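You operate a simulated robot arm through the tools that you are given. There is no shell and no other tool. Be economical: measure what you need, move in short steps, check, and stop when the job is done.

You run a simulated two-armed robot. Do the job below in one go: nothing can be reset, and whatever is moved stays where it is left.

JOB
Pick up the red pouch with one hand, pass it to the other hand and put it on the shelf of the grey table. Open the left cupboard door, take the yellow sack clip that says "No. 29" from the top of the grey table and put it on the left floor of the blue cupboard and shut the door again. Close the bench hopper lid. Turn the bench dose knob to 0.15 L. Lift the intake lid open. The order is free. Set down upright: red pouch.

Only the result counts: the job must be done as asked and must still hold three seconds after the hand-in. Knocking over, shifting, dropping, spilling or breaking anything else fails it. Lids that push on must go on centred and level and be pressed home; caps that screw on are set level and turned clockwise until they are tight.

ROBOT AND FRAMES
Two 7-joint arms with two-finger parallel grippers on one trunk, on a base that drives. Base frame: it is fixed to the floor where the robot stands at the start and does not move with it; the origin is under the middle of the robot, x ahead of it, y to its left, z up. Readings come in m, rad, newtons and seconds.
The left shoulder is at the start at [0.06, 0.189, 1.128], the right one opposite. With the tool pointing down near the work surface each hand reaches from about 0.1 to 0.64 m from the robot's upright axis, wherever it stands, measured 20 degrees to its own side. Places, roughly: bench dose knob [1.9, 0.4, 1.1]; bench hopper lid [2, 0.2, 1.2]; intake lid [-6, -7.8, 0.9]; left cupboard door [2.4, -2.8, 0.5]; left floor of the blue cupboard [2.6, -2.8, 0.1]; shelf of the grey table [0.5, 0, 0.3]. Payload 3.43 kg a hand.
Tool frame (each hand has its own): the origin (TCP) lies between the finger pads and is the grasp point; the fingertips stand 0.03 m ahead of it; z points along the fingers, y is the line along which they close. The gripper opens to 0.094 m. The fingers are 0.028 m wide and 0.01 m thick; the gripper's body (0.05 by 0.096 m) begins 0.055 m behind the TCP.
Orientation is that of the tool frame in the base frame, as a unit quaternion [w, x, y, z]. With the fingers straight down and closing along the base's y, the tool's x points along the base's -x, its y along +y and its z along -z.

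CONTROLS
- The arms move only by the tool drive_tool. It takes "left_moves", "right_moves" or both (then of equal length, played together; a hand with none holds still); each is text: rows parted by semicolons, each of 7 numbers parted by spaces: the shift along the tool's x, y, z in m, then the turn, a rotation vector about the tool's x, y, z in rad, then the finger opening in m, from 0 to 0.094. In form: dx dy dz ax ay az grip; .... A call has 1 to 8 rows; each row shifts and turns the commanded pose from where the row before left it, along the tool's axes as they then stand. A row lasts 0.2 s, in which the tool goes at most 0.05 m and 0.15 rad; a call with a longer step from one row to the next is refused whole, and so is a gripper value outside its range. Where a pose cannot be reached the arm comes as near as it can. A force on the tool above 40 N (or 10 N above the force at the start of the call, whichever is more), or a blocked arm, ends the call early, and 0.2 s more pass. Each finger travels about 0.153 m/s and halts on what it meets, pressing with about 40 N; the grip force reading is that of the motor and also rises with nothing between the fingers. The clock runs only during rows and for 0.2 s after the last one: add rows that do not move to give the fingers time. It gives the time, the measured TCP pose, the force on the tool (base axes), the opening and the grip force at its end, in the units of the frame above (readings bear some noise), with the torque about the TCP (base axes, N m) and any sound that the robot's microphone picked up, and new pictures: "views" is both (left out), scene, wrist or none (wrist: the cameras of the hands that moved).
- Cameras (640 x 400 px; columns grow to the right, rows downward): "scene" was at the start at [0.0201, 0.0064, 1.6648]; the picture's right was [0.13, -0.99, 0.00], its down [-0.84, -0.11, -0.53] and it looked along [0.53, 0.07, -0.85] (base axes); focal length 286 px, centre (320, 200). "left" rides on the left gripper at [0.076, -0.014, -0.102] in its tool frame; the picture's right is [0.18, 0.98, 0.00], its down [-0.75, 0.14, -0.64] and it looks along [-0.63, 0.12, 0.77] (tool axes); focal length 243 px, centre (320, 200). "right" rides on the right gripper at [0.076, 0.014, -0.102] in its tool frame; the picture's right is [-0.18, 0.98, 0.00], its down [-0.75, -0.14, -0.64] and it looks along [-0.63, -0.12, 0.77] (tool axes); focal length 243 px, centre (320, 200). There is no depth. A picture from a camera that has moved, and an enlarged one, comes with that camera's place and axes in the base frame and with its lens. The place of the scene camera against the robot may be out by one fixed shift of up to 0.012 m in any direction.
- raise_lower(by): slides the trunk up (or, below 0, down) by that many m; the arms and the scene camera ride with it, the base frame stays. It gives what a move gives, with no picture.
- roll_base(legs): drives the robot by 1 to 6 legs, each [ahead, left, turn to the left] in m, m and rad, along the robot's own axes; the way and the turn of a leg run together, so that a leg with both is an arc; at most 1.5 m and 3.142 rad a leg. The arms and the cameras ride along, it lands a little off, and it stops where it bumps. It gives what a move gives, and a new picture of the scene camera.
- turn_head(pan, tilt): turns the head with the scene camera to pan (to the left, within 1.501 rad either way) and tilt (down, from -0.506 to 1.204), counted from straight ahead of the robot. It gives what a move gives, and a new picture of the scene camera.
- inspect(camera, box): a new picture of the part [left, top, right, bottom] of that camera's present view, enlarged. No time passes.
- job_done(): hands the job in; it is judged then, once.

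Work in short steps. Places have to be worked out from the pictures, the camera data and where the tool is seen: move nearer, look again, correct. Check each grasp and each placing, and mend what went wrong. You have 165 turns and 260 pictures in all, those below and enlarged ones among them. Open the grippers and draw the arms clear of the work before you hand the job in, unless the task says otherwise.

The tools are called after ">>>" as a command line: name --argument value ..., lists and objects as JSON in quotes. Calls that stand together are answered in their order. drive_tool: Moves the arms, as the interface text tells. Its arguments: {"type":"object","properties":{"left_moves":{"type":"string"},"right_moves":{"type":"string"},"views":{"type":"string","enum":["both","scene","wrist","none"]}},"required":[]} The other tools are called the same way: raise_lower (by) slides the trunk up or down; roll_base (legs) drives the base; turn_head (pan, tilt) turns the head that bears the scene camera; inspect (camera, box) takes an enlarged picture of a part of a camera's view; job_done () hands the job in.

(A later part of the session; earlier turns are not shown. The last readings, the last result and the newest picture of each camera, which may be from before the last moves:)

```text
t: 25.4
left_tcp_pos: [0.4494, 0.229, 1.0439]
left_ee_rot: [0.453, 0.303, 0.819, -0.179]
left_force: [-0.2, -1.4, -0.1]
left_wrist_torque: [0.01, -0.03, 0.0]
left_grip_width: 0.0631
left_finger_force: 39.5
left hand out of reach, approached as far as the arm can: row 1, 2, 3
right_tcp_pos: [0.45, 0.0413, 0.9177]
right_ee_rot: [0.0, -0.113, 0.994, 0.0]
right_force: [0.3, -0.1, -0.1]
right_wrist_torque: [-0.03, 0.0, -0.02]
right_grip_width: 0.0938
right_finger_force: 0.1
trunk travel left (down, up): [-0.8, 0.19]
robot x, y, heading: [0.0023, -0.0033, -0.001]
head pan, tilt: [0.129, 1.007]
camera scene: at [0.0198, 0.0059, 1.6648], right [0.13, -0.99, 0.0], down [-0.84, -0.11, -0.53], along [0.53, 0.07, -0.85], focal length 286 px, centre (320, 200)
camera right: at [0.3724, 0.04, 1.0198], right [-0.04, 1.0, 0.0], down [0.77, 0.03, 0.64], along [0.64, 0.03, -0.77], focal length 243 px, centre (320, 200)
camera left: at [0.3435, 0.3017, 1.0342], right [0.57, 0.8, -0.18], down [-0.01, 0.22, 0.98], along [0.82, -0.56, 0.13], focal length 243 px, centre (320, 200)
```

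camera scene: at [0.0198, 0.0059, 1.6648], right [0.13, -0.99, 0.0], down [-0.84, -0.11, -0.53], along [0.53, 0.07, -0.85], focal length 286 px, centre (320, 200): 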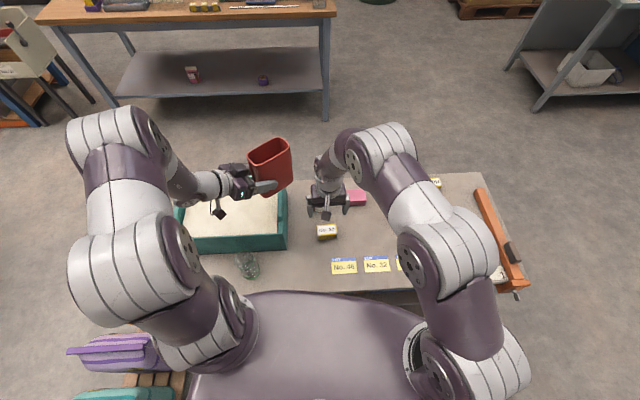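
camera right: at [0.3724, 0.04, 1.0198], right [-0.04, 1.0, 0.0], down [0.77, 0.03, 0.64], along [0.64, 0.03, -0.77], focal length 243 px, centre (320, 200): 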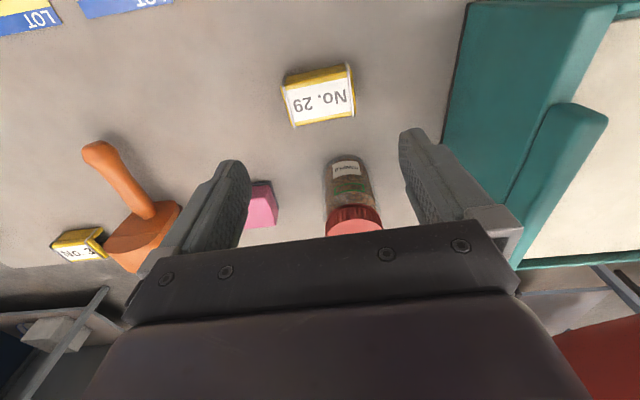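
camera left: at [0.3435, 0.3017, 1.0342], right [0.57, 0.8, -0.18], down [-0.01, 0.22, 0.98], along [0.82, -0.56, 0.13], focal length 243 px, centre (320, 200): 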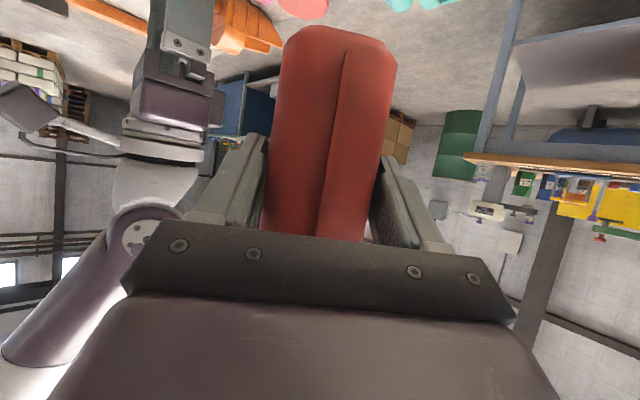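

Aligned. I correct a few mm, descend to z 0.775 and close.

>>> drive_tool --right_moves "0.003 0.003 0.04 0 0 -0.03 0.094; 0 0 0.04 0 0 0 0.094; 0 0 0.04 0 0 0 0.094; 0 0 0.022 0 0 0 0.094; 0 0 0 0 0 0 0.07; 0 0 0 0 0 0 0.04; 0 0 0 0 0 0 0.04" --views "wrist"

```text
t: 27.0
left_tcp_pos: [0.4498, 0.2293, 1.0445]
left_ee_rot: [0.453, 0.304, 0.819, -0.18]
left_force: [-0.3, 0.8, -1.1]
left_wrist_torque: [0.02, 0.01, 0.0]
left_grip_width: 0.0631
left_finger_force: 40.2
right_tcp_pos: [0.4449, 0.0441, 0.7749]
right_ee_rot: [0.0, -0.127, 0.992, 0.0]
right_force: [0.2, -0.3, 1.0]
right_wrist_torque: [0.0, -0.04, 0.0]
right_grip_width: 0.0731
right_finger_force: 40.6
trunk travel left (down, up): [-0.8, 0.19]
robot x, y, heading: [-0.0013, 0.0, -0.001]
head pan, tilt: [0.129, 1.007]
camera right: at [0.3682, 0.0408, 0.877], right [-0.07, 1.0, 0.0], down [0.76, 0.05, 0.64], along [0.64, 0.05, -0.77], focal length 243 px, centre (320, 200)
```

right: 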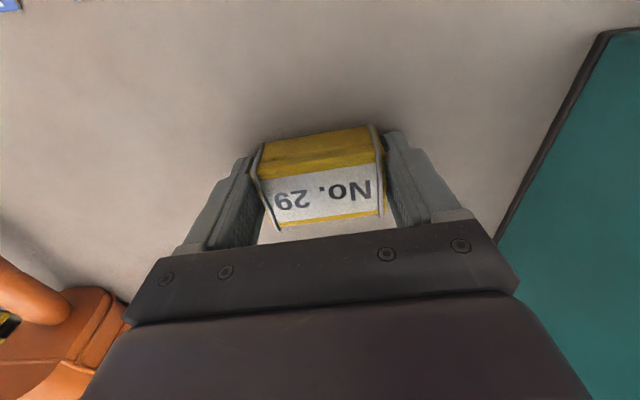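

Clip gripped at 0.073 m. I lift it straight, then move right and up to clear the table.

>>> drive_tool --right_moves "0 0 -0.03 0 0 0 0.04; 0 0 -0.04 0 0 0 0.04; 0 0 -0.04 0 0 0 0.04; 0 0 -0.04 0 0 0 0.04; 0 0 -0.04 0 0 0 0.04; 0 -0.04 -0.02 0 0 0.15 0.04; 0 -0.04 -0.02 0 0 0.107 0.04; 0 -0.04 0 0 0 0 0.04"

```text
t: 28.8
left_tcp_pos: [0.45, 0.2278, 1.0447]
left_ee_rot: [0.453, 0.305, 0.818, -0.181]
left_force: [-0.3, -0.2, -0.6]
left_wrist_torque: [0.0, -0.02, 0.02]
left_grip_width: 0.0631
left_finger_force: 39.8
right_tcp_pos: [0.4604, -0.0779, 1.0059]
right_ee_rot: [0.0, 0.0, 1.0, 0.0]
right_force: [0.7, -0.8, -1.0]
right_wrist_torque: [0.0, 0.02, 0.02]
right_grip_width: 0.0733
right_finger_force: 39.9
trunk travel left (down, up): [-0.8, 0.19]
robot x, y, heading: [0.0042, -0.002, 0.002]
head pan, tilt: [0.129, 1.007]
camera scene: at [0.0201, 0.0051, 1.6648], right [0.13, -0.99, 0.0], down [-0.84, -0.11, -0.53], along [0.53, 0.07, -0.85], focal length 286 px, centre (320, 200)
camera right: at [0.3851, -0.0632, 1.1084], right [0.19, 0.98, 0.0], down [0.75, -0.14, 0.64], along [0.63, -0.12, -0.77], focal length 243 px, centre (320, 200)
```

scene: 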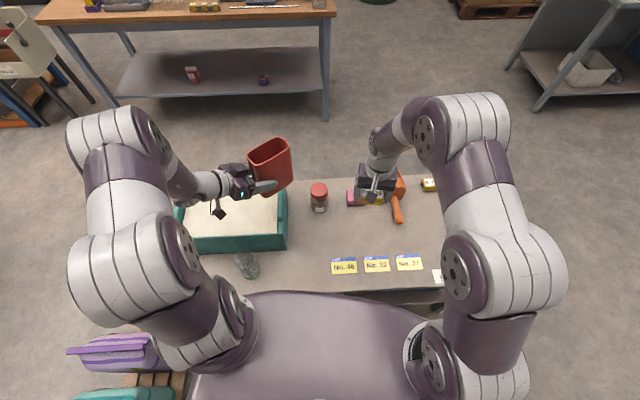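
right: 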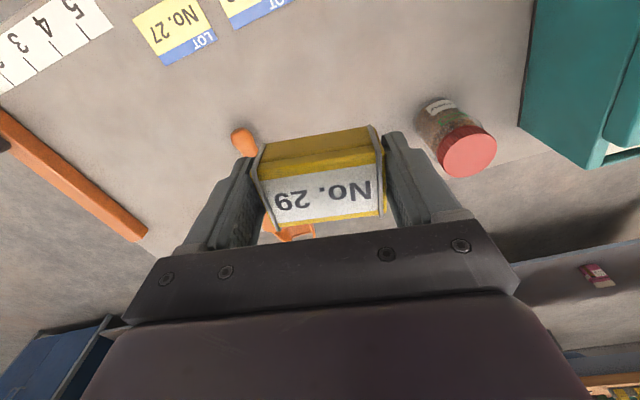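

Clip held. Before rolling back I look to the sides.

>>> turn_head --pan 1.5 --tilt 0.6

>>> turn_head --pan -1.5 --tilt 0.6

```text
t: 30.3
left_tcp_pos: [0.4503, 0.2294, 1.0448]
left_ee_rot: [0.452, 0.305, 0.819, -0.181]
left_force: [0.1, 0.9, -0.2]
left_wrist_torque: [0.02, 0.02, -0.01]
left_grip_width: 0.0628
left_finger_force: 39.5
right_tcp_pos: [0.4601, -0.0782, 1.0057]
right_ee_rot: [0.0, 0.001, 1.0, 0.0]
right_force: [0.3, -1.1, -0.7]
right_wrist_torque: [0.01, -0.01, 0.0]
right_grip_width: 0.0733
right_finger_force: 39.9
trunk travel left (down, up): [-0.8, 0.19]
robot x, y, heading: [0.0002, -0.0023, -0.003]
head pan, tilt: [1.499, 0.6]
camera scene: at [-0.0421, 0.0857, 1.6973], right [1.0, -0.07, 0.0], down [-0.04, -0.56, -0.82], along [0.06, 0.82, -0.57], focal length 286 px, centre (320, 200)
```

scene: 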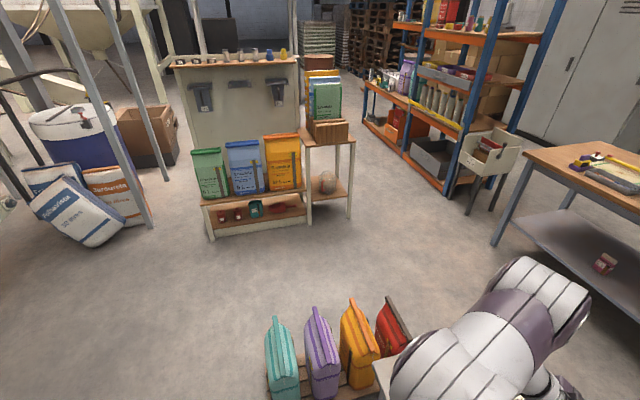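

```text
t: 32.9
left_tcp_pos: [0.4491, 0.2307, 1.0447]
left_ee_rot: [0.453, 0.304, 0.819, -0.18]
left_force: [0.4, -0.2, -0.1]
left_wrist_torque: [-0.01, -0.02, -0.02]
left_grip_width: 0.0631
left_finger_force: 40.1
right_tcp_pos: [0.4597, -0.0769, 1.0063]
right_ee_rot: [0.0, 0.0, 1.0, -0.001]
right_force: [-0.5, 0.0, -0.6]
right_wrist_torque: [0.01, -0.05, -0.01]
right_grip_width: 0.0733
right_finger_force: 40.2
trunk travel left (down, up): [-0.8, 0.19]
robot x, y, heading: [0.0008, 0.0003, -0.002]
head pan, tilt: [-1.499, 0.6]
camera scene: at [-0.0421, -0.0906, 1.6973], right [-1.0, -0.07, 0.0], down [-0.04, 0.56, -0.83], along [0.06, -0.82, -0.56], focal length 286 px, centre (320, 200)
```

scene: 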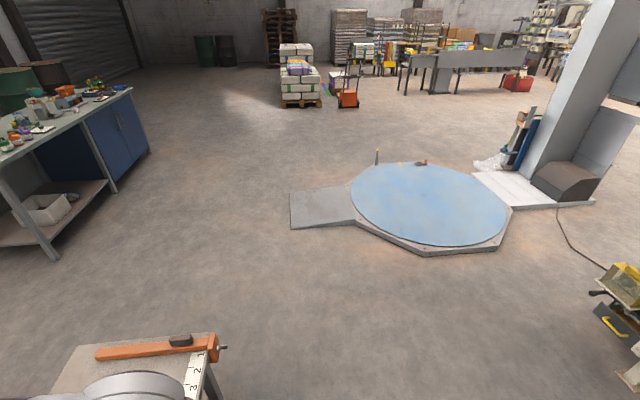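

Behind is clear for half a metre and more. I roll back 0.6 m and look at the table's shelf.

>>> roll_base --legs '[[-0.6, 0, 0]]'

>>> turn_head --pan 0 --tilt 0.75

```text
t: 36.1
left_tcp_pos: [-0.1161, 0.2305, 1.0459]
left_ee_rot: [0.455, 0.301, 0.819, -0.178]
left_force: [0.2, -0.5, 0.9]
left_wrist_torque: [-0.01, -0.02, 0.06]
left_grip_width: 0.0631
left_finger_force: 39.9
right_tcp_pos: [-0.1023, -0.0752, 1.0075]
right_ee_rot: [0.0, -0.003, 1.0, 0.0]
right_force: [-0.8, 0.1, 0.4]
right_wrist_torque: [0.01, -0.03, -0.01]
right_grip_width: 0.0732
right_finger_force: 40.0
trunk travel left (down, up): [-0.8, 0.19]
robot x, y, heading: [-0.5614, 0.0006, 0.005]
head pan, tilt: [-1.499, 0.6]
stopped in leg 1: the robot was blocked; the commanded pose is now the measured one
camera scene: at [-0.608, -0.0927, 1.6972], right [-1.0, -0.08, 0.0], down [-0.04, 0.56, -0.83], along [0.07, -0.82, -0.56], focal length 286 px, centre (320, 200)
```

scene: 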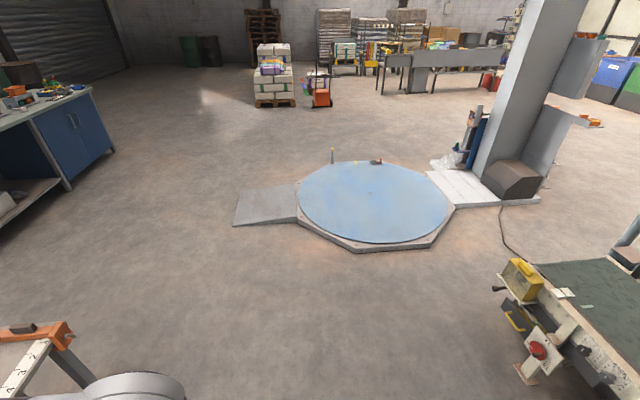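

```text
t: 37.7
left_tcp_pos: [-0.1116, 0.2307, 1.0441]
left_ee_rot: [0.453, 0.301, 0.82, -0.179]
left_force: [-0.2, -0.8, -0.4]
left_wrist_torque: [0.0, 0.0, 0.02]
left_grip_width: 0.063
left_finger_force: 39.7
right_tcp_pos: [-0.1008, -0.0755, 1.0051]
right_ee_rot: [-0.001, -0.004, 1.0, 0.0]
right_force: [-0.2, -0.3, -1.0]
right_wrist_torque: [0.01, 0.01, -0.01]
right_grip_width: 0.0734
right_finger_force: 39.8
trunk travel left (down, up): [-0.8, 0.19]
robot x, y, heading: [-0.5626, 0.0015, 0.002]
head pan, tilt: [0.0, 0.75]
camera scene: at [-0.5265, -0.0039, 1.6844], right [0.01, -1.0, 0.0], down [-0.68, 0.0, -0.73], along [0.73, 0.0, -0.68], focal length 286 px, centre (320, 200)
```

scene: 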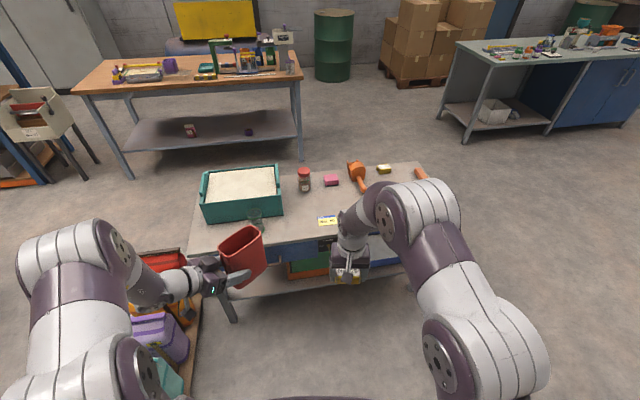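

Something behind stopped the roll at x = -0.56. I pull a few cm forward off it, then lower the trunk in part to see under the table top.

>>> roll_base --legs '[[0.04, 0, 0]]'

>>> raise_lower --by -0.35

>>> turn_head --pan 0 --tilt 0.6

```text
t: 38.5
left_tcp_pos: [-0.0765, 0.2313, 1.0445]
left_ee_rot: [0.454, 0.301, 0.819, -0.179]
left_force: [-0.2, -0.1, -0.6]
left_wrist_torque: [-0.02, 0.03, 0.01]
left_grip_width: 0.0629
left_finger_force: 39.7
right_tcp_pos: [-0.0639, -0.0754, 1.0067]
right_ee_rot: [0.0, -0.003, 1.0, 0.0]
right_force: [0.4, 0.9, -0.8]
right_wrist_torque: [0.01, 0.02, 0.02]
right_grip_width: 0.073
right_finger_force: 40.2
trunk travel left (down, up): [-0.8, 0.19]
robot x, y, heading: [-0.5228, -0.0055, 0.003]
head pan, tilt: [0.0, 0.75]
camera scene: at [-0.4922, -0.0037, 1.6846], right [0.01, -1.0, 0.0], down [-0.68, 0.0, -0.73], along [0.73, 0.01, -0.68], focal length 286 px, centre (320, 200)
```

scene: 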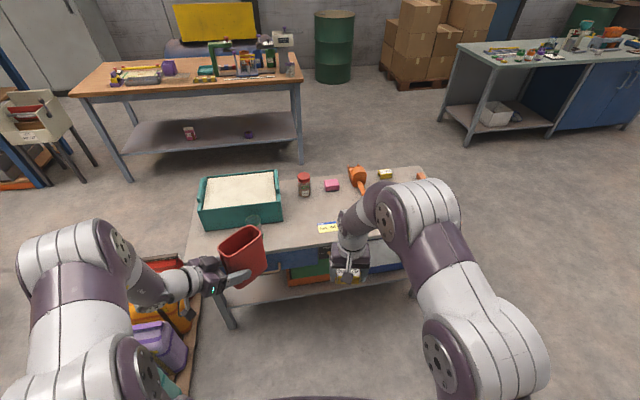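

```text
t: 42.0
left_tcp_pos: [-0.0746, 0.2313, 0.6949]
left_ee_rot: [0.453, 0.301, 0.82, -0.18]
left_force: [-0.3, 0.1, -0.6]
left_wrist_torque: [0.0, 0.02, 0.01]
left_grip_width: 0.0629
left_finger_force: 40.2
right_tcp_pos: [-0.0602, -0.0755, 0.6555]
right_ee_rot: [-0.002, -0.003, 1.0, 0.0]
right_force: [-0.7, -0.7, 0.0]
right_wrist_torque: [0.01, -0.03, 0.04]
right_grip_width: 0.0733
right_finger_force: 40.5
trunk travel left (down, up): [-0.45, 0.54]
robot x, y, heading: [-0.5231, -0.0058, 0.011]
head pan, tilt: [0.0, 0.75]
```

```text
t: 42.7
left_tcp_pos: [-0.0739, 0.2314, 0.6942]
left_ee_rot: [0.453, 0.3, 0.82, -0.179]
left_force: [-0.6, 0.6, -0.6]
left_wrist_torque: [0.01, 0.01, 0.01]
left_grip_width: 0.063
left_finger_force: 40.0
right_tcp_pos: [-0.0609, -0.0761, 0.6551]
right_ee_rot: [-0.001, -0.004, 1.0, 0.0]
right_force: [0.0, -0.2, 0.3]
right_wrist_torque: [0.01, 0.0, -0.03]
right_grip_width: 0.0731
right_finger_force: 39.7
trunk travel left (down, up): [-0.45, 0.54]
robot x, y, heading: [-0.5215, -0.003, 0.006]
head pan, tilt: [0.0, 0.6]
camera scene: at [-0.4819, -0.0036, 1.3472], right [0.01, -1.0, 0.0], down [-0.57, 0.0, -0.82], along [0.82, 0.01, -0.57], focal length 286 px, centre (320, 200)
```

scene: 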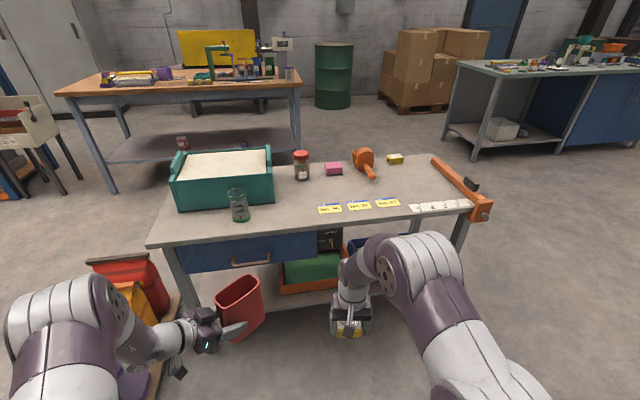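

A drawer hangs under the left part and bins stand on the shelf. I lower further and shift the right hand outward for a clear look at the shelf.

>>> raise_lower --by -0.2

>>> drive_tool --right_moves "0.01 -0.04 0 0 0 0 0.04; 0.01 -0.04 0 0 0 0 0.04; 0.01 -0.04 0 0 0 0 0.04; 0.01 -0.04 0 0 0 0 0.04; 0.01 -0.04 0 0 0 0 0.04" --views "none"

>>> turn_head --pan 0.1 --tilt 0.5

```text
t: 44.8
left_tcp_pos: [-0.0744, 0.2312, 0.4937]
left_ee_rot: [0.454, 0.3, 0.819, -0.179]
left_force: [0.2, 0.4, -0.3]
left_wrist_torque: [0.03, -0.01, 0.0]
left_grip_width: 0.0628
left_finger_force: 39.7
right_tcp_pos: [-0.0611, -0.0755, 0.4543]
right_ee_rot: [-0.001, -0.003, 1.0, 0.0]
right_force: [0.0, -0.1, -0.4]
right_wrist_torque: [0.05, -0.02, -0.02]
right_grip_width: 0.073
right_finger_force: 40.0
trunk travel left (down, up): [-0.25, 0.74]
robot x, y, heading: [-0.5228, 0.0017, 0.004]
head pan, tilt: [0.0, 0.6]
```

```text
t: 46.0
left_tcp_pos: [-0.0739, 0.2322, 0.4932]
left_ee_rot: [0.453, 0.3, 0.82, -0.179]
left_force: [-0.3, 0.1, -0.2]
left_wrist_torque: [0.01, 0.02, 0.03]
left_grip_width: 0.0628
left_finger_force: 39.7
right_tcp_pos: [-0.109, -0.2784, 0.4518]
right_ee_rot: [-0.001, -0.003, 1.0, 0.0]
right_force: [1.2, 0.4, 0.2]
right_wrist_torque: [-0.01, 0.01, 0.0]
right_grip_width: 0.0732
right_finger_force: 40.2
trunk travel left (down, up): [-0.25, 0.74]
robot x, y, heading: [-0.5217, -0.001, 0.006]
head pan, tilt: [0.0, 0.6]
```

```text
t: 46.7
left_tcp_pos: [-0.0738, 0.2306, 0.4937]
left_ee_rot: [0.453, 0.301, 0.82, -0.179]
left_force: [-0.3, -0.9, -0.3]
left_wrist_torque: [0.0, 0.05, -0.01]
left_grip_width: 0.0631
left_finger_force: 40.1
right_tcp_pos: [-0.1094, -0.2778, 0.4522]
right_ee_rot: [0.0, -0.003, 1.0, 0.0]
right_force: [-0.3, 0.4, 0.8]
right_wrist_torque: [0.0, 0.05, 0.02]
right_grip_width: 0.073
right_finger_force: 40.1
trunk travel left (down, up): [-0.25, 0.74]
robot x, y, heading: [-0.5206, 0.0004, 0.002]
head pan, tilt: [0.099, 0.499]
camera scene: at [-0.4798, 0.0054, 1.1563], right [0.11, -0.99, 0.0], down [-0.48, -0.05, -0.88], along [0.87, 0.09, -0.48], focal length 286 px, centre (320, 200)
```

scene: 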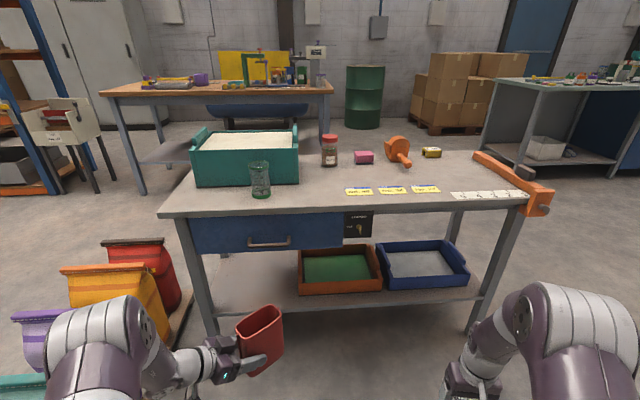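

The shelf has free space at its left part (y about 0.2 to 0.45), under the drawer. I yaw the left hand to point straight ahead.

>>> drive_tool --left_moves "0 0 0 -0.128 -0.004 -0.0746 0.03; 0 0 0 -0.128 -0.004 -0.0746 0.03; 0 0 0 -0.128 -0.004 -0.0746 0.03; 0 0 0 -0.128 -0.004 -0.0746 0.03; 0 0 0 -0.128 -0.004 -0.0746 0.03; 0 0 0 0 0 0 0.03"

```text
t: 48.1
left_tcp_pos: [-0.0649, 0.2401, 0.4962]
left_ee_rot: [0.49, -0.016, 0.872, -0.006]
left_force: [-0.1, -0.3, -0.1]
left_wrist_torque: [-0.01, 0.0, 0.01]
left_grip_width: 0.0631
left_finger_force: 39.9
left hand out of reach, approached as far as the arm can: row 5
right_tcp_pos: [-0.1095, -0.2789, 0.4516]
right_ee_rot: [-0.001, -0.003, 1.0, 0.0]
right_force: [-0.1, -0.6, -0.2]
right_wrist_torque: [0.0, 0.02, 0.02]
right_grip_width: 0.0731
right_finger_force: 40.0
trunk travel left (down, up): [-0.25, 0.74]
robot x, y, heading: [-0.5204, -0.0006, 0.007]
head pan, tilt: [0.099, 0.499]
camera scene: at [-0.4798, 0.0054, 1.1564], right [0.11, -0.99, 0.0], down [-0.48, -0.05, -0.88], along [0.87, 0.09, -0.48], focal length 286 px, centre (320, 200)
camera left: at [-0.1922, 0.2214, 0.4844], right [-0.12, 0.98, -0.18], down [-0.16, 0.16, 0.97], along [0.98, 0.14, 0.14], focal length 243 px, centre (320, 200)
```

scene: 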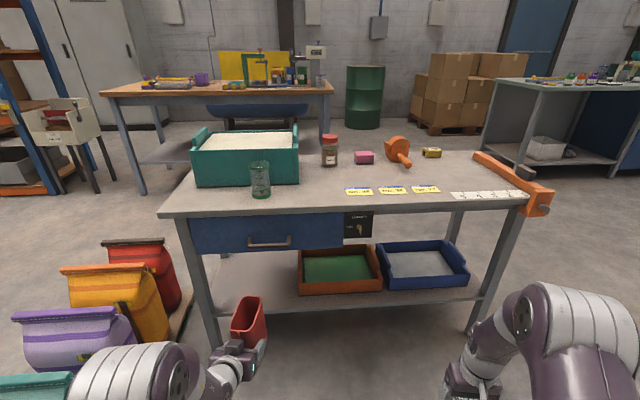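
left: 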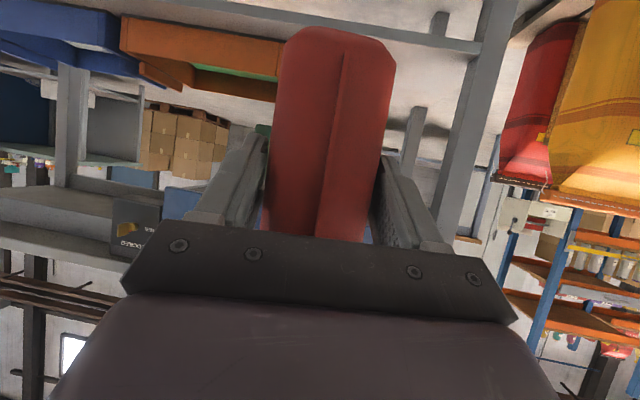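

Left hand now points ahead. Shelf front edge works out at x≈0.256, top z≈0.24. I lower the trunk 0.15, then extend the left arm forward and a bit left.

>>> raise_lower --by -0.14

>>> drive_tool --left_moves "-0.015 0.015 0.026 0 0 0 0.03; -0.015 0.015 0.026 0 0 0 0.03; -0.015 0.015 0.026 0 0 0 0.03; -0.015 0.015 0.026 0 0 0 0.03; -0.015 0.015 0.026 0 0 0 0.03; -0.015 0.015 0.026 0 0 0 0.03"

```text
t: 49.8
left_tcp_pos: [-0.0639, 0.24, 0.3561]
left_ee_rot: [0.491, -0.017, 0.871, -0.005]
left_force: [-0.2, -0.1, -0.6]
left_wrist_torque: [-0.02, 0.03, 0.01]
left_grip_width: 0.063
left_finger_force: 40.1
right_tcp_pos: [-0.1095, -0.278, 0.3118]
right_ee_rot: [-0.001, -0.003, 1.0, 0.0]
right_force: [-0.8, 0.4, -1.0]
right_wrist_torque: [0.0, -0.02, 0.02]
right_grip_width: 0.0732
right_finger_force: 40.0
trunk travel left (down, up): [-0.11, 0.88]
robot x, y, heading: [-0.5207, -0.0019, 0.004]
head pan, tilt: [0.099, 0.499]
```

```text
t: 51.2
left_tcp_pos: [0.1152, 0.3342, 0.349]
left_ee_rot: [0.49, -0.017, 0.871, -0.005]
left_force: [0.5, 0.1, -0.1]
left_wrist_torque: [0.04, 0.03, -0.01]
left_grip_width: 0.063
left_finger_force: 40.2
right_tcp_pos: [-0.1094, -0.2775, 0.3121]
right_ee_rot: [-0.001, -0.004, 1.0, 0.0]
right_force: [-0.3, -1.2, -0.2]
right_wrist_torque: [-0.03, 0.04, 0.0]
right_grip_width: 0.0732
right_finger_force: 40.1
trunk travel left (down, up): [-0.11, 0.88]
robot x, y, heading: [-0.5201, -0.0027, 0.007]
head pan, tilt: [0.099, 0.499]
camera scene: at [-0.4799, 0.0054, 1.0164], right [0.11, -0.99, 0.0], down [-0.48, -0.05, -0.88], along [0.87, 0.09, -0.48], focal length 286 px, centre (320, 200)
camera left: at [-0.0136, 0.3158, 0.3371], right [-0.12, 0.98, -0.18], down [-0.16, 0.16, 0.97], along [0.98, 0.14, 0.14], focal length 243 px, centre (320, 200)
```

scene: 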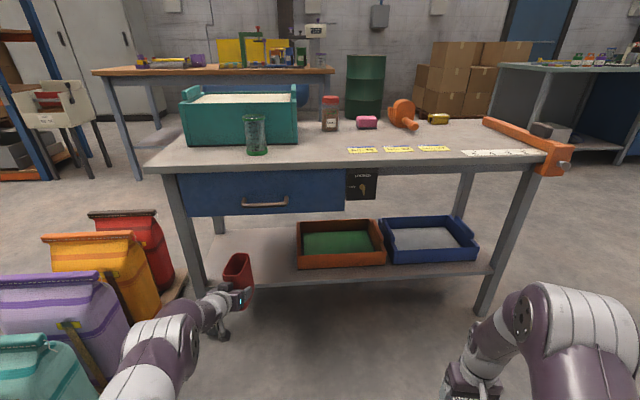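
left: 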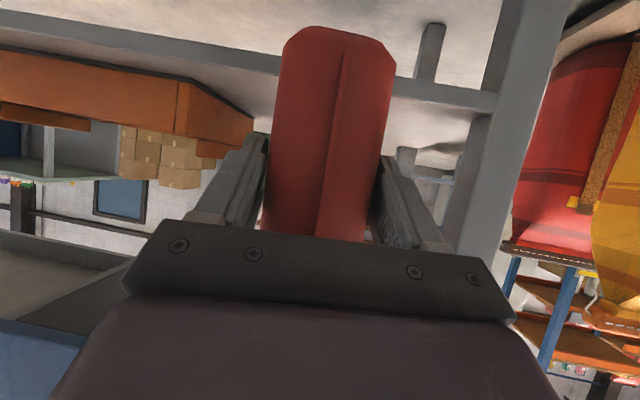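

Let me enlarge to measure the shelf's front edge and pouch accurately.

>>> inspect --camera "scene" --box '[160, 190, 400, 340]'

>>> inspect --camera "left" --box '[200, 0, 560, 225]'

```text
2.67 times, centred on (280, 265) of scene
camera zoom: at [-0.4799, 0.0054, 1.0164], right [0.11, -0.99, 0.0], down [-0.48, -0.05, -0.88], along [0.87, 0.09, -0.48], focal length 762 px, centre (427, 27)
```

zoom: 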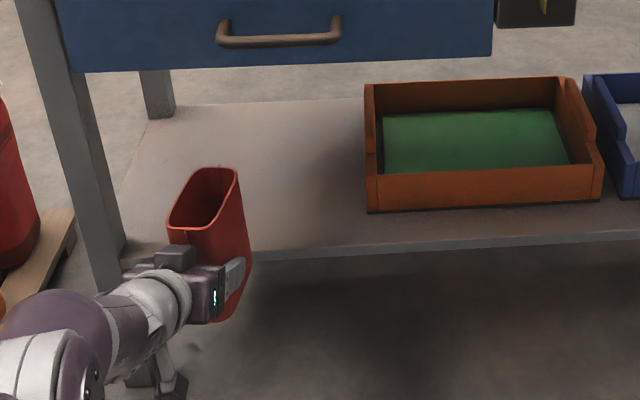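

```text
1.78 times, centred on (380, 112) of left
camera zoom: at [-0.0136, 0.3158, 0.3371], right [-0.12, 0.98, -0.18], down [-0.16, 0.16, 0.97], along [0.98, 0.14, 0.14], focal length 431 px, centre (213, 356)
```

zoom: 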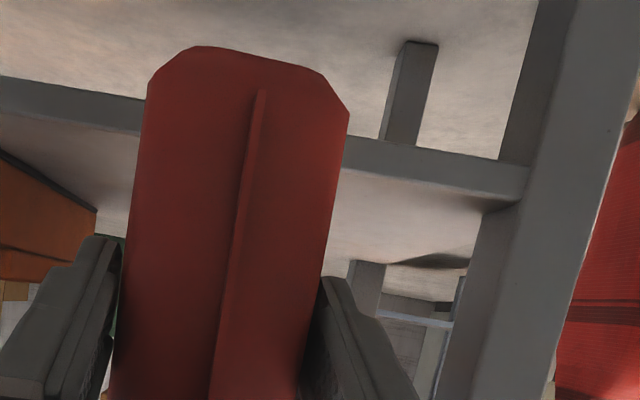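

Shelf edge about x≈0.28, top z≈0.235; pouch bottom is at about 0.274. I roll forward 0.2 m and look again.

>>> roll_base --legs '[[0.2, 0, 0]]'

>>> inspect --camera "left" --box '[0, 0, 640, 400]'

>>> inspect --camera "scene" --box '[160, 190, 400, 340]'

```text
t: 52.8
left_tcp_pos: [0.3141, 0.3339, 0.3493]
left_ee_rot: [0.49, -0.015, 0.872, -0.006]
left_force: [-0.2, 0.5, 0.1]
left_wrist_torque: [0.02, 0.0, -0.03]
left_grip_width: 0.0631
left_finger_force: 40.0
right_tcp_pos: [0.0892, -0.2781, 0.3118]
right_ee_rot: [0.0, -0.002, 1.0, 0.0]
right_force: [-0.1, -0.8, -0.2]
right_wrist_torque: [0.04, -0.01, 0.05]
right_grip_width: 0.0733
right_finger_force: 40.7
trunk travel left (down, up): [-0.11, 0.88]
robot x, y, heading: [-0.3219, 0.0008, 0.004]
head pan, tilt: [0.099, 0.499]
camera scene: at [-0.2798, 0.0066, 1.0164], right [0.1, -0.99, 0.0], down [-0.48, -0.05, -0.88], along [0.87, 0.09, -0.48], focal length 286 px, centre (320, 200)
```

scene: 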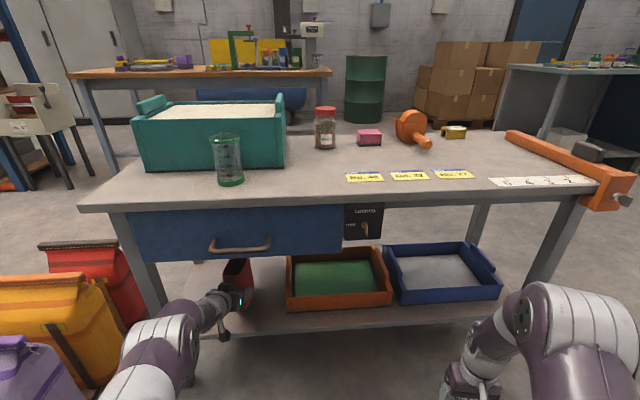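

```text
1.00 times, centred on (320, 200) of left
camera zoom: at [0.1865, 0.3159, 0.337], right [-0.12, 0.98, -0.18], down [-0.16, 0.16, 0.97], along [0.98, 0.14, 0.14], focal length 243 px, centre (320, 200)
```

zoom: 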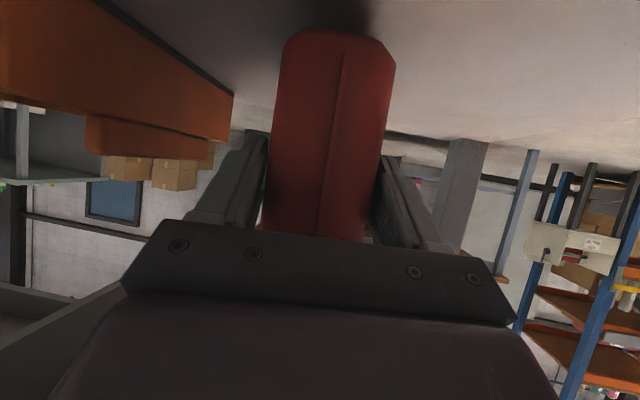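

```text
2.67 times, centred on (280, 265) of scene
camera zoom: at [-0.2798, 0.0066, 1.0164], right [0.1, -0.99, 0.0], down [-0.48, -0.05, -0.88], along [0.87, 0.09, -0.48], focal length 762 px, centre (427, 27)
```

zoom: 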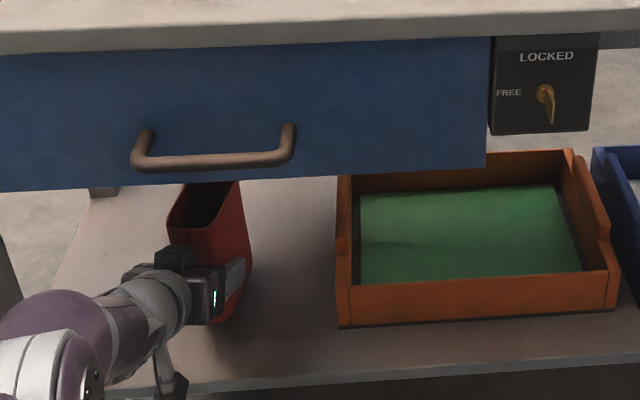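

Pouch stands over the shelf, past its front edge. I push 4 cm further in, then lower about 3 cm.

>>> drive_tool --left_moves "-0.0104 0 0.0172 0 0 0 0.03; -0.0104 0 0.0172 0 0 0 0.03; 0 0 0 0 0 0 0.03; 0.0086 0 0.0052 0 0 0 0.03; 0.0086 0 0.0052 0 0 0 0.03; 0.0086 0 0.0052 0 0 0 0.03; 0 0 0 0 0 0 0.03" --views "wrist"

>>> inspect --camera "scene" --box '[160, 230, 320, 330]'

```text
t: 54.4
left_tcp_pos: [0.3557, 0.3331, 0.3266]
left_ee_rot: [0.496, -0.014, 0.868, -0.004]
left_force: [4.7, 1.3, 33.3]
left_wrist_torque: [0.64, 0.18, 0.04]
left_grip_width: 0.0637
left_finger_force: 39.9
right_tcp_pos: [0.0889, -0.278, 0.3139]
right_ee_rot: [0.001, -0.002, 1.0, 0.001]
right_force: [0.4, -0.3, -0.5]
right_wrist_torque: [-0.02, 0.0, -0.02]
right_grip_width: 0.0733
right_finger_force: 40.3
trunk travel left (down, up): [-0.11, 0.88]
robot x, y, heading: [-0.3209, -0.0019, 0.0]
head pan, tilt: [0.099, 0.499]
camera left: at [0.2285, 0.3151, 0.3141], right [-0.11, 0.98, -0.18], down [-0.17, 0.16, 0.97], along [0.98, 0.14, 0.15], focal length 243 px, centre (320, 200)
```

left: 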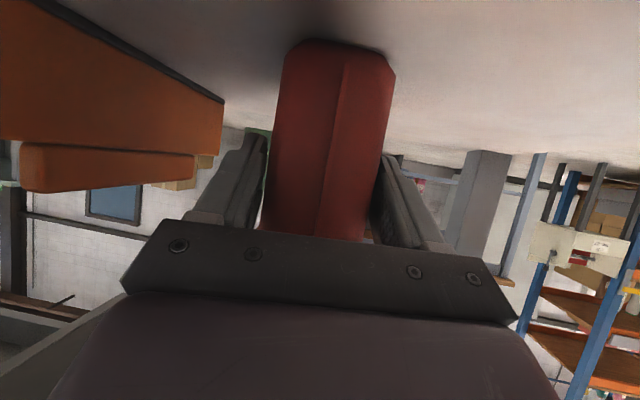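

```text
4.00 times, centred on (240, 280) of scene
camera zoom: at [-0.283, 0.0048, 1.0168], right [0.1, -0.99, 0.0], down [-0.47, -0.05, -0.88], along [0.87, 0.09, -0.48], focal length 1142 px, centre (640, -120)
```

zoom: 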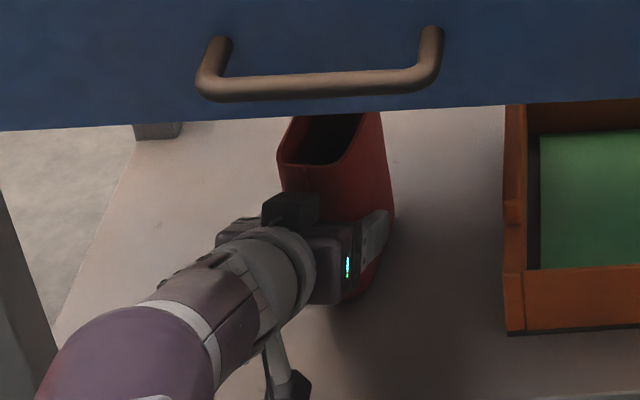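

It has touched down (33 N up). I ease up 5 mm, open gently, and check before withdrawing.

>>> drive_tool --left_moves "-0.0043 0 -0.0026 0 0 0 0.03; 0 0 0 0 0 0 0.03; 0 0 0 0 0 0 0.07; 0 0 0 0 0 0 0.08; 0 0 0 0 0 0 0.094; 0 0 0 0 0 0 0.094" --views "wrist"

```text
t: 55.8
left_tcp_pos: [0.3547, 0.3346, 0.3226]
left_ee_rot: [0.49, -0.016, 0.872, -0.006]
left_force: [0.4, -0.4, 0.4]
left_wrist_torque: [-0.03, -0.06, -0.01]
left_grip_width: 0.0942
left_finger_force: 0.0
right_tcp_pos: [0.0889, -0.2773, 0.3117]
right_ee_rot: [-0.001, -0.004, 1.0, 0.0]
right_force: [1.0, 0.3, -0.4]
right_wrist_torque: [-0.01, 0.01, 0.01]
right_grip_width: 0.0729
right_finger_force: 39.5
trunk travel left (down, up): [-0.11, 0.88]
robot x, y, heading: [-0.3215, 0.0021, -0.001]
head pan, tilt: [0.099, 0.499]
camera left: at [0.2265, 0.3156, 0.3115], right [-0.12, 0.98, -0.18], down [-0.16, 0.16, 0.97], along [0.98, 0.14, 0.14], focal length 243 px, centre (320, 200)
```

left: 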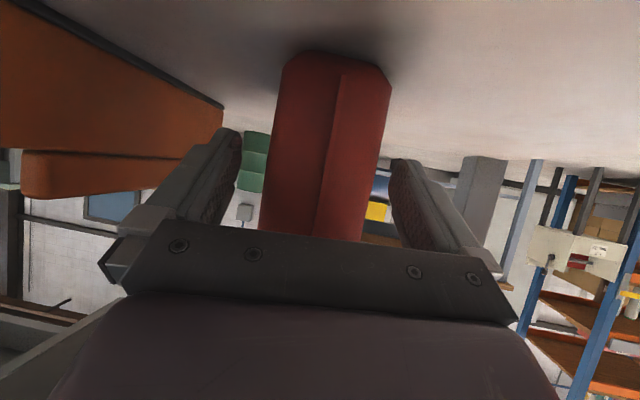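

The pouch stands free between the open fingers. I draw the hand straight back.

>>> drive_tool --left_moves "0.0104 0 -0.0172 0 0 0 0.094; 0.0208 0 -0.0344 0 0 0 0.094; 0.0208 0 -0.0344 0 0 0 0.094; 0.0208 0 -0.0344 0 0 0 0.094; 0.0208 0 -0.0344 0 0 0 0.094; 0 0 0 0 0 0 0.094" --views "both"

```text
t: 57.2
left_tcp_pos: [0.1692, 0.3312, 0.3246]
left_ee_rot: [0.49, -0.017, 0.871, -0.005]
left_force: [0.0, 0.0, -1.1]
left_wrist_torque: [0.0, 0.0, 0.0]
left_grip_width: 0.0939
left_finger_force: 0.1
right_tcp_pos: [0.0891, -0.2773, 0.3106]
right_ee_rot: [-0.002, -0.003, 1.0, 0.0]
right_force: [0.5, 0.3, -1.1]
right_wrist_torque: [-0.04, 0.04, 0.02]
right_grip_width: 0.0732
right_finger_force: 40.1
trunk travel left (down, up): [-0.11, 0.88]
robot x, y, heading: [-0.3229, -0.0017, 0.006]
head pan, tilt: [0.099, 0.499]
camera scene: at [-0.2798, 0.0066, 1.0164], right [0.1, -0.99, 0.0], down [-0.48, -0.05, -0.88], along [0.87, 0.09, -0.48], focal length 286 px, centre (320, 200)
camera left: at [0.0418, 0.314, 0.3117], right [-0.12, 0.98, -0.18], down [-0.16, 0.16, 0.97], along [0.98, 0.14, 0.14], focal length 243 px, centre (320, 200)
```

scene: 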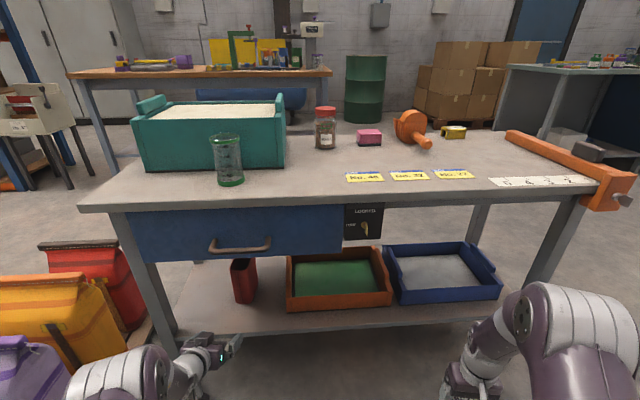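
left: 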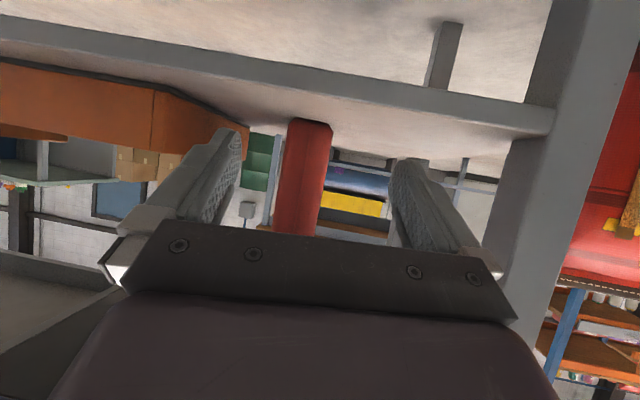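

The red pouch stands upright on the shelf. I roll back, raise the trunk again and look to the right before driving.

>>> roll_base --legs '[[-0.18, 0, 0]]'

>>> raise_lower --by 0.5

>>> turn_head --pan -1.0 --tilt 0.5

```text
t: 58.7
left_tcp_pos: [-0.0092, 0.3311, 0.323]
left_ee_rot: [0.49, -0.016, 0.871, -0.006]
left_force: [-0.5, 0.3, -0.2]
left_wrist_torque: [0.01, 0.02, 0.01]
left_grip_width: 0.0941
left_finger_force: 0.0
right_tcp_pos: [-0.0899, -0.2783, 0.3114]
right_ee_rot: [-0.001, -0.002, 1.0, 0.0]
right_force: [-0.1, -0.1, -0.3]
right_wrist_torque: [-0.01, 0.01, -0.04]
right_grip_width: 0.0733
right_finger_force: 40.3
trunk travel left (down, up): [-0.11, 0.88]
robot x, y, heading: [-0.5016, -0.0021, 0.002]
head pan, tilt: [0.099, 0.499]
camera scene: at [-0.4592, 0.0057, 1.0164], right [0.1, -0.99, 0.0], down [-0.48, -0.05, -0.88], along [0.87, 0.09, -0.48], focal length 286 px, centre (320, 200)
```

scene: 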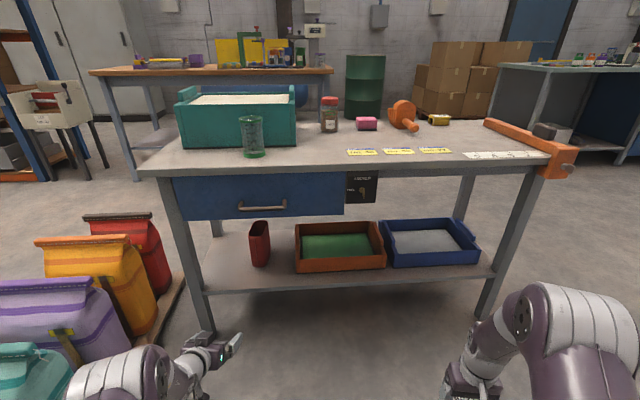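

```text
refused: 0.5 is not a number from -0.4 to 0.4
```

```text
t: 60.0
left_tcp_pos: [-0.0092, 0.331, 0.322]
left_ee_rot: [0.491, -0.015, 0.871, -0.007]
left_force: [-0.7, 0.3, -0.4]
left_wrist_torque: [-0.05, -0.03, 0.0]
left_grip_width: 0.0939
left_finger_force: 0.1
right_tcp_pos: [-0.0908, -0.2764, 0.3125]
right_ee_rot: [-0.001, -0.001, 1.0, 0.0]
right_force: [-0.3, -1.0, -0.4]
right_wrist_torque: [0.03, 0.0, 0.0]
right_grip_width: 0.0735
right_finger_force: 39.8
trunk travel left (down, up): [-0.11, 0.88]
robot x, y, heading: [-0.505, -0.0029, 0.0]
head pan, tilt: [-1.0, 0.499]
camera scene: at [-0.5002, -0.0801, 1.0164], right [-0.84, -0.55, 0.0], down [-0.26, 0.4, -0.88], along [0.48, -0.74, -0.48], focal length 286 px, centre (320, 200)
```

scene: 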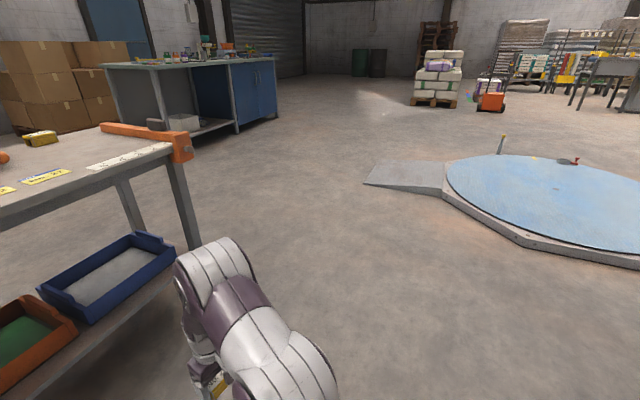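

Raise the trunk 0.4 and drive right 1.35, ahead 1.9, then right toward the blue cupboard; the floor on that way looks free.

>>> raise_lower --by 0.4

>>> roll_base --legs '[[0, -1.35, 0], [1.4, 0, 0], [0.5, 0, 0], [0, -0.9, 0]]'

>>> turn_head --pan -0.3 --tilt 0.5

```text
t: 63.8
left_tcp_pos: [-0.0102, 0.3308, 0.7221]
left_ee_rot: [0.49, -0.015, 0.871, -0.007]
left_force: [-0.3, -0.7, -0.2]
left_wrist_torque: [0.04, 0.0, 0.03]
left_grip_width: 0.094
left_finger_force: 0.0
right_tcp_pos: [-0.0899, -0.2787, 0.7112]
right_ee_rot: [-0.001, -0.001, 1.0, 0.0]
right_force: [0.1, 0.5, 0.2]
right_wrist_torque: [0.05, 0.03, 0.01]
right_grip_width: 0.0729
right_finger_force: 39.9
trunk travel left (down, up): [-0.51, 0.48]
robot x, y, heading: [-0.5004, 0.0003, 0.003]
head pan, tilt: [-1.0, 0.499]
```

```text
t: 83.9
left_tcp_pos: [1.9281, -1.837, 0.7227]
left_ee_rot: [0.491, -0.016, 0.871, -0.006]
left_force: [-0.4, 0.4, -0.4]
left_wrist_torque: [0.01, -0.02, -0.03]
left_grip_width: 0.0939
left_finger_force: 0.1
right_tcp_pos: [1.8468, -2.4446, 0.7118]
right_ee_rot: [-0.001, -0.003, 1.0, -0.001]
right_force: [-0.1, 0.3, -1.2]
right_wrist_torque: [0.02, -0.02, 0.03]
right_grip_width: 0.0732
right_finger_force: 40.0
trunk travel left (down, up): [-0.51, 0.48]
robot x, y, heading: [1.4353, -2.1666, 0.006]
head pan, tilt: [-1.0, 0.499]
camera scene: at [1.4367, -2.2473, 1.4163], right [-0.84, -0.54, 0.0], down [-0.26, 0.4, -0.88], along [0.48, -0.74, -0.48], focal length 286 px, centre (320, 200)
```

scene: 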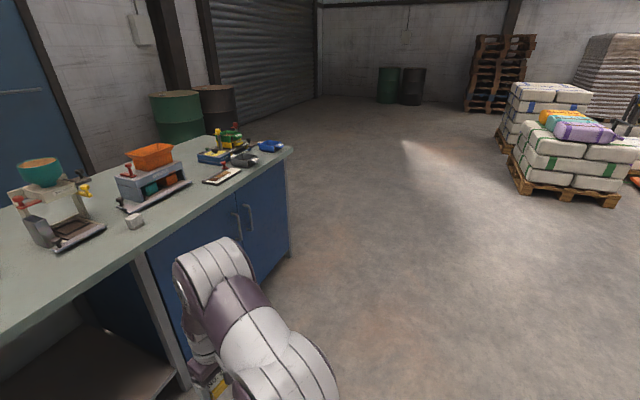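

```text
t: 85.0
left_tcp_pos: [1.9279, -1.8366, 0.7226]
left_ee_rot: [0.491, -0.016, 0.871, -0.006]
left_force: [0.3, 0.5, -0.3]
left_wrist_torque: [0.02, -0.01, 0.0]
left_grip_width: 0.0942
left_finger_force: 0.0
right_tcp_pos: [1.848, -2.4451, 0.7112]
right_ee_rot: [-0.001, -0.003, 1.0, 0.0]
right_force: [0.1, 0.4, -0.1]
right_wrist_torque: [0.01, -0.02, 0.02]
right_grip_width: 0.0734
right_finger_force: 39.9
trunk travel left (down, up): [-0.51, 0.48]
robot x, y, heading: [1.4346, -2.1687, 0.006]
head pan, tilt: [-0.3, 0.499]
camera scene: at [1.4741, -2.197, 1.4164], right [-0.29, -0.96, 0.0], down [-0.46, 0.14, -0.88], along [0.84, -0.26, -0.48], focal length 286 px, centre (320, 200)
```

scene: 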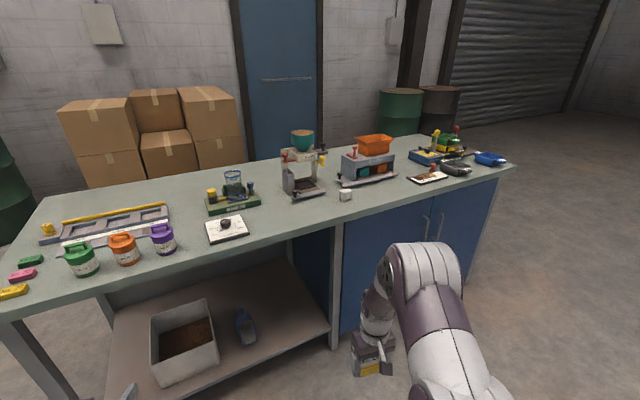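

The cupboard's doors face me, with the bench front turned about 0.24 rad; handles sit mid-front at roughly (2.49, -3.09, 0.57). I turn to square up and slide right to face the left door's handle.

>>> roll_base --legs '[[0, 0, 0.235], [0, -1.2, 0]]'

>>> turn_head --pan 0.15 --tilt 0.7

```text
t: 91.9
left_tcp_pos: [2.1153, -2.9082, 0.7229]
left_ee_rot: [0.489, -0.103, 0.865, 0.043]
left_force: [-0.1, -0.1, -0.2]
left_wrist_torque: [0.0, 0.04, -0.02]
left_grip_width: 0.094
left_finger_force: 0.0
right_tcp_pos: [2.1603, -3.5216, 0.7118]
right_ee_rot: [-0.001, -0.104, 0.995, 0.0]
right_force: [0.0, 1.2, 0.2]
right_wrist_torque: [0.02, 0.04, -0.01]
right_grip_width: 0.073
right_finger_force: 39.7
trunk travel left (down, up): [-0.51, 0.48]
robot x, y, heading: [1.7016, -3.3329, 0.205]
head pan, tilt: [-0.3, 0.499]
camera scene: at [1.7442, -3.3556, 1.4164], right [-0.09, -1.0, 0.0], down [-0.48, 0.04, -0.88], along [0.87, -0.08, -0.48], focal length 286 px, centre (320, 200)
```

scene: 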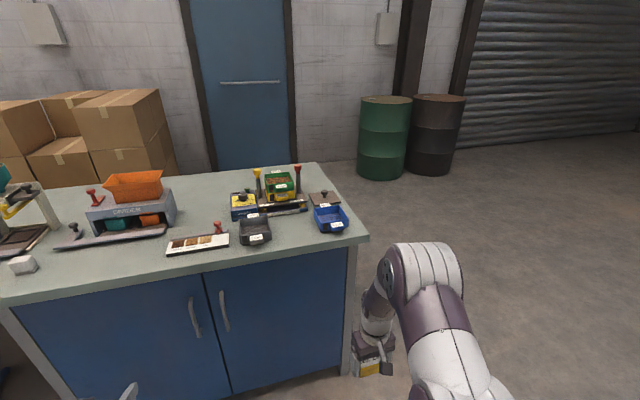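

```text
t: 92.8
left_tcp_pos: [2.1149, -2.9072, 0.7229]
left_ee_rot: [0.489, -0.103, 0.865, 0.043]
left_force: [0.3, 0.4, -0.5]
left_wrist_torque: [-0.01, -0.01, -0.02]
left_grip_width: 0.0939
left_finger_force: 0.0
right_tcp_pos: [2.1597, -3.5209, 0.7114]
right_ee_rot: [-0.001, -0.105, 0.995, 0.0]
right_force: [-0.4, 0.3, -0.3]
right_wrist_torque: [0.0, 0.01, -0.02]
right_grip_width: 0.073
right_finger_force: 39.6
trunk travel left (down, up): [-0.51, 0.48]
robot x, y, heading: [1.6998, -3.3306, 0.209]
head pan, tilt: [0.15, 0.7]
camera scene: at [1.7331, -3.3172, 1.3987], right [0.35, -0.94, 0.0], down [-0.6, -0.23, -0.77], along [0.72, 0.27, -0.64], focal length 286 px, centre (320, 200)
```

scene: 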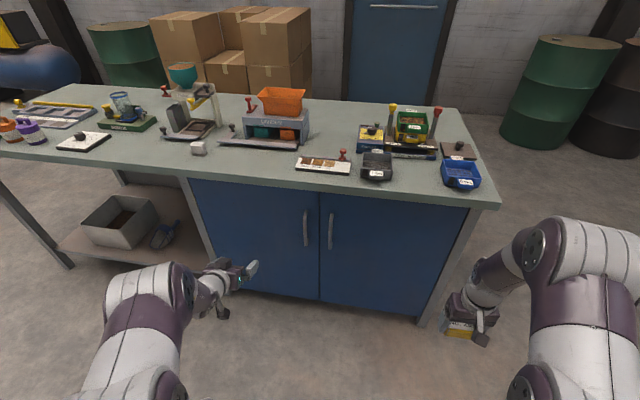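

Handle of the left door is at about 0.77 ahead, 0.17 left, z≈0.64. I bring the left hand in line with it at a distance and look with its camera.

>>> drive_tool --left_moves "0.0185 -0.03 0.011 0 0 0 0.094; 0.0185 -0.03 0.011 0 0 0 0.094; 0.0185 -0.03 0.011 0 0 0 0.094; 0.0185 -0.03 0.011 0 0 0 0.094; 0 -0.03 0 0 0 0 0.094; 0 -0.01 0 0 0 0 0.094"

```text
t: 94.2
left_tcp_pos: [2.1445, -2.9915, 0.6491]
left_ee_rot: [0.488, -0.103, 0.866, 0.032]
left_force: [0.2, -0.6, -0.1]
left_wrist_torque: [0.0, -0.01, 0.06]
left_grip_width: 0.0939
left_finger_force: 0.1
left hand out of reach, approached as far as the arm can: row 3, 4, 5, 6
right_tcp_pos: [2.1599, -3.5215, 0.7128]
right_ee_rot: [-0.001, -0.104, 0.995, 0.0]
right_force: [0.3, -0.4, -0.6]
right_wrist_torque: [-0.01, -0.02, 0.0]
right_grip_width: 0.073
right_finger_force: 40.1
trunk travel left (down, up): [-0.51, 0.48]
robot x, y, heading: [1.7025, -3.3333, 0.206]
head pan, tilt: [0.15, 0.7]
camera scene: at [1.7332, -3.317, 1.3986], right [0.35, -0.94, 0.0], down [-0.6, -0.23, -0.76], along [0.72, 0.27, -0.64], focal length 286 px, centre (320, 200)
camera left: at [2.0223, -3.0329, 0.6391], right [-0.3, 0.93, -0.2], down [-0.19, 0.15, 0.97], along [0.94, 0.33, 0.13], focal length 243 px, centre (320, 200)
```

scene: 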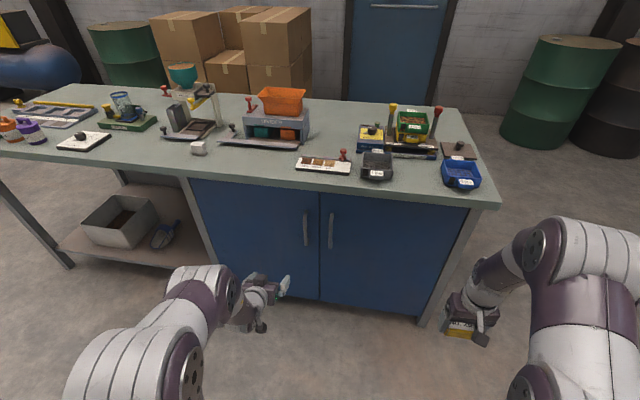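
left: 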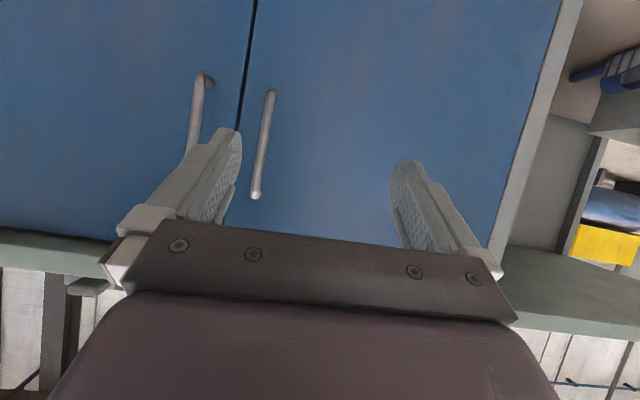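

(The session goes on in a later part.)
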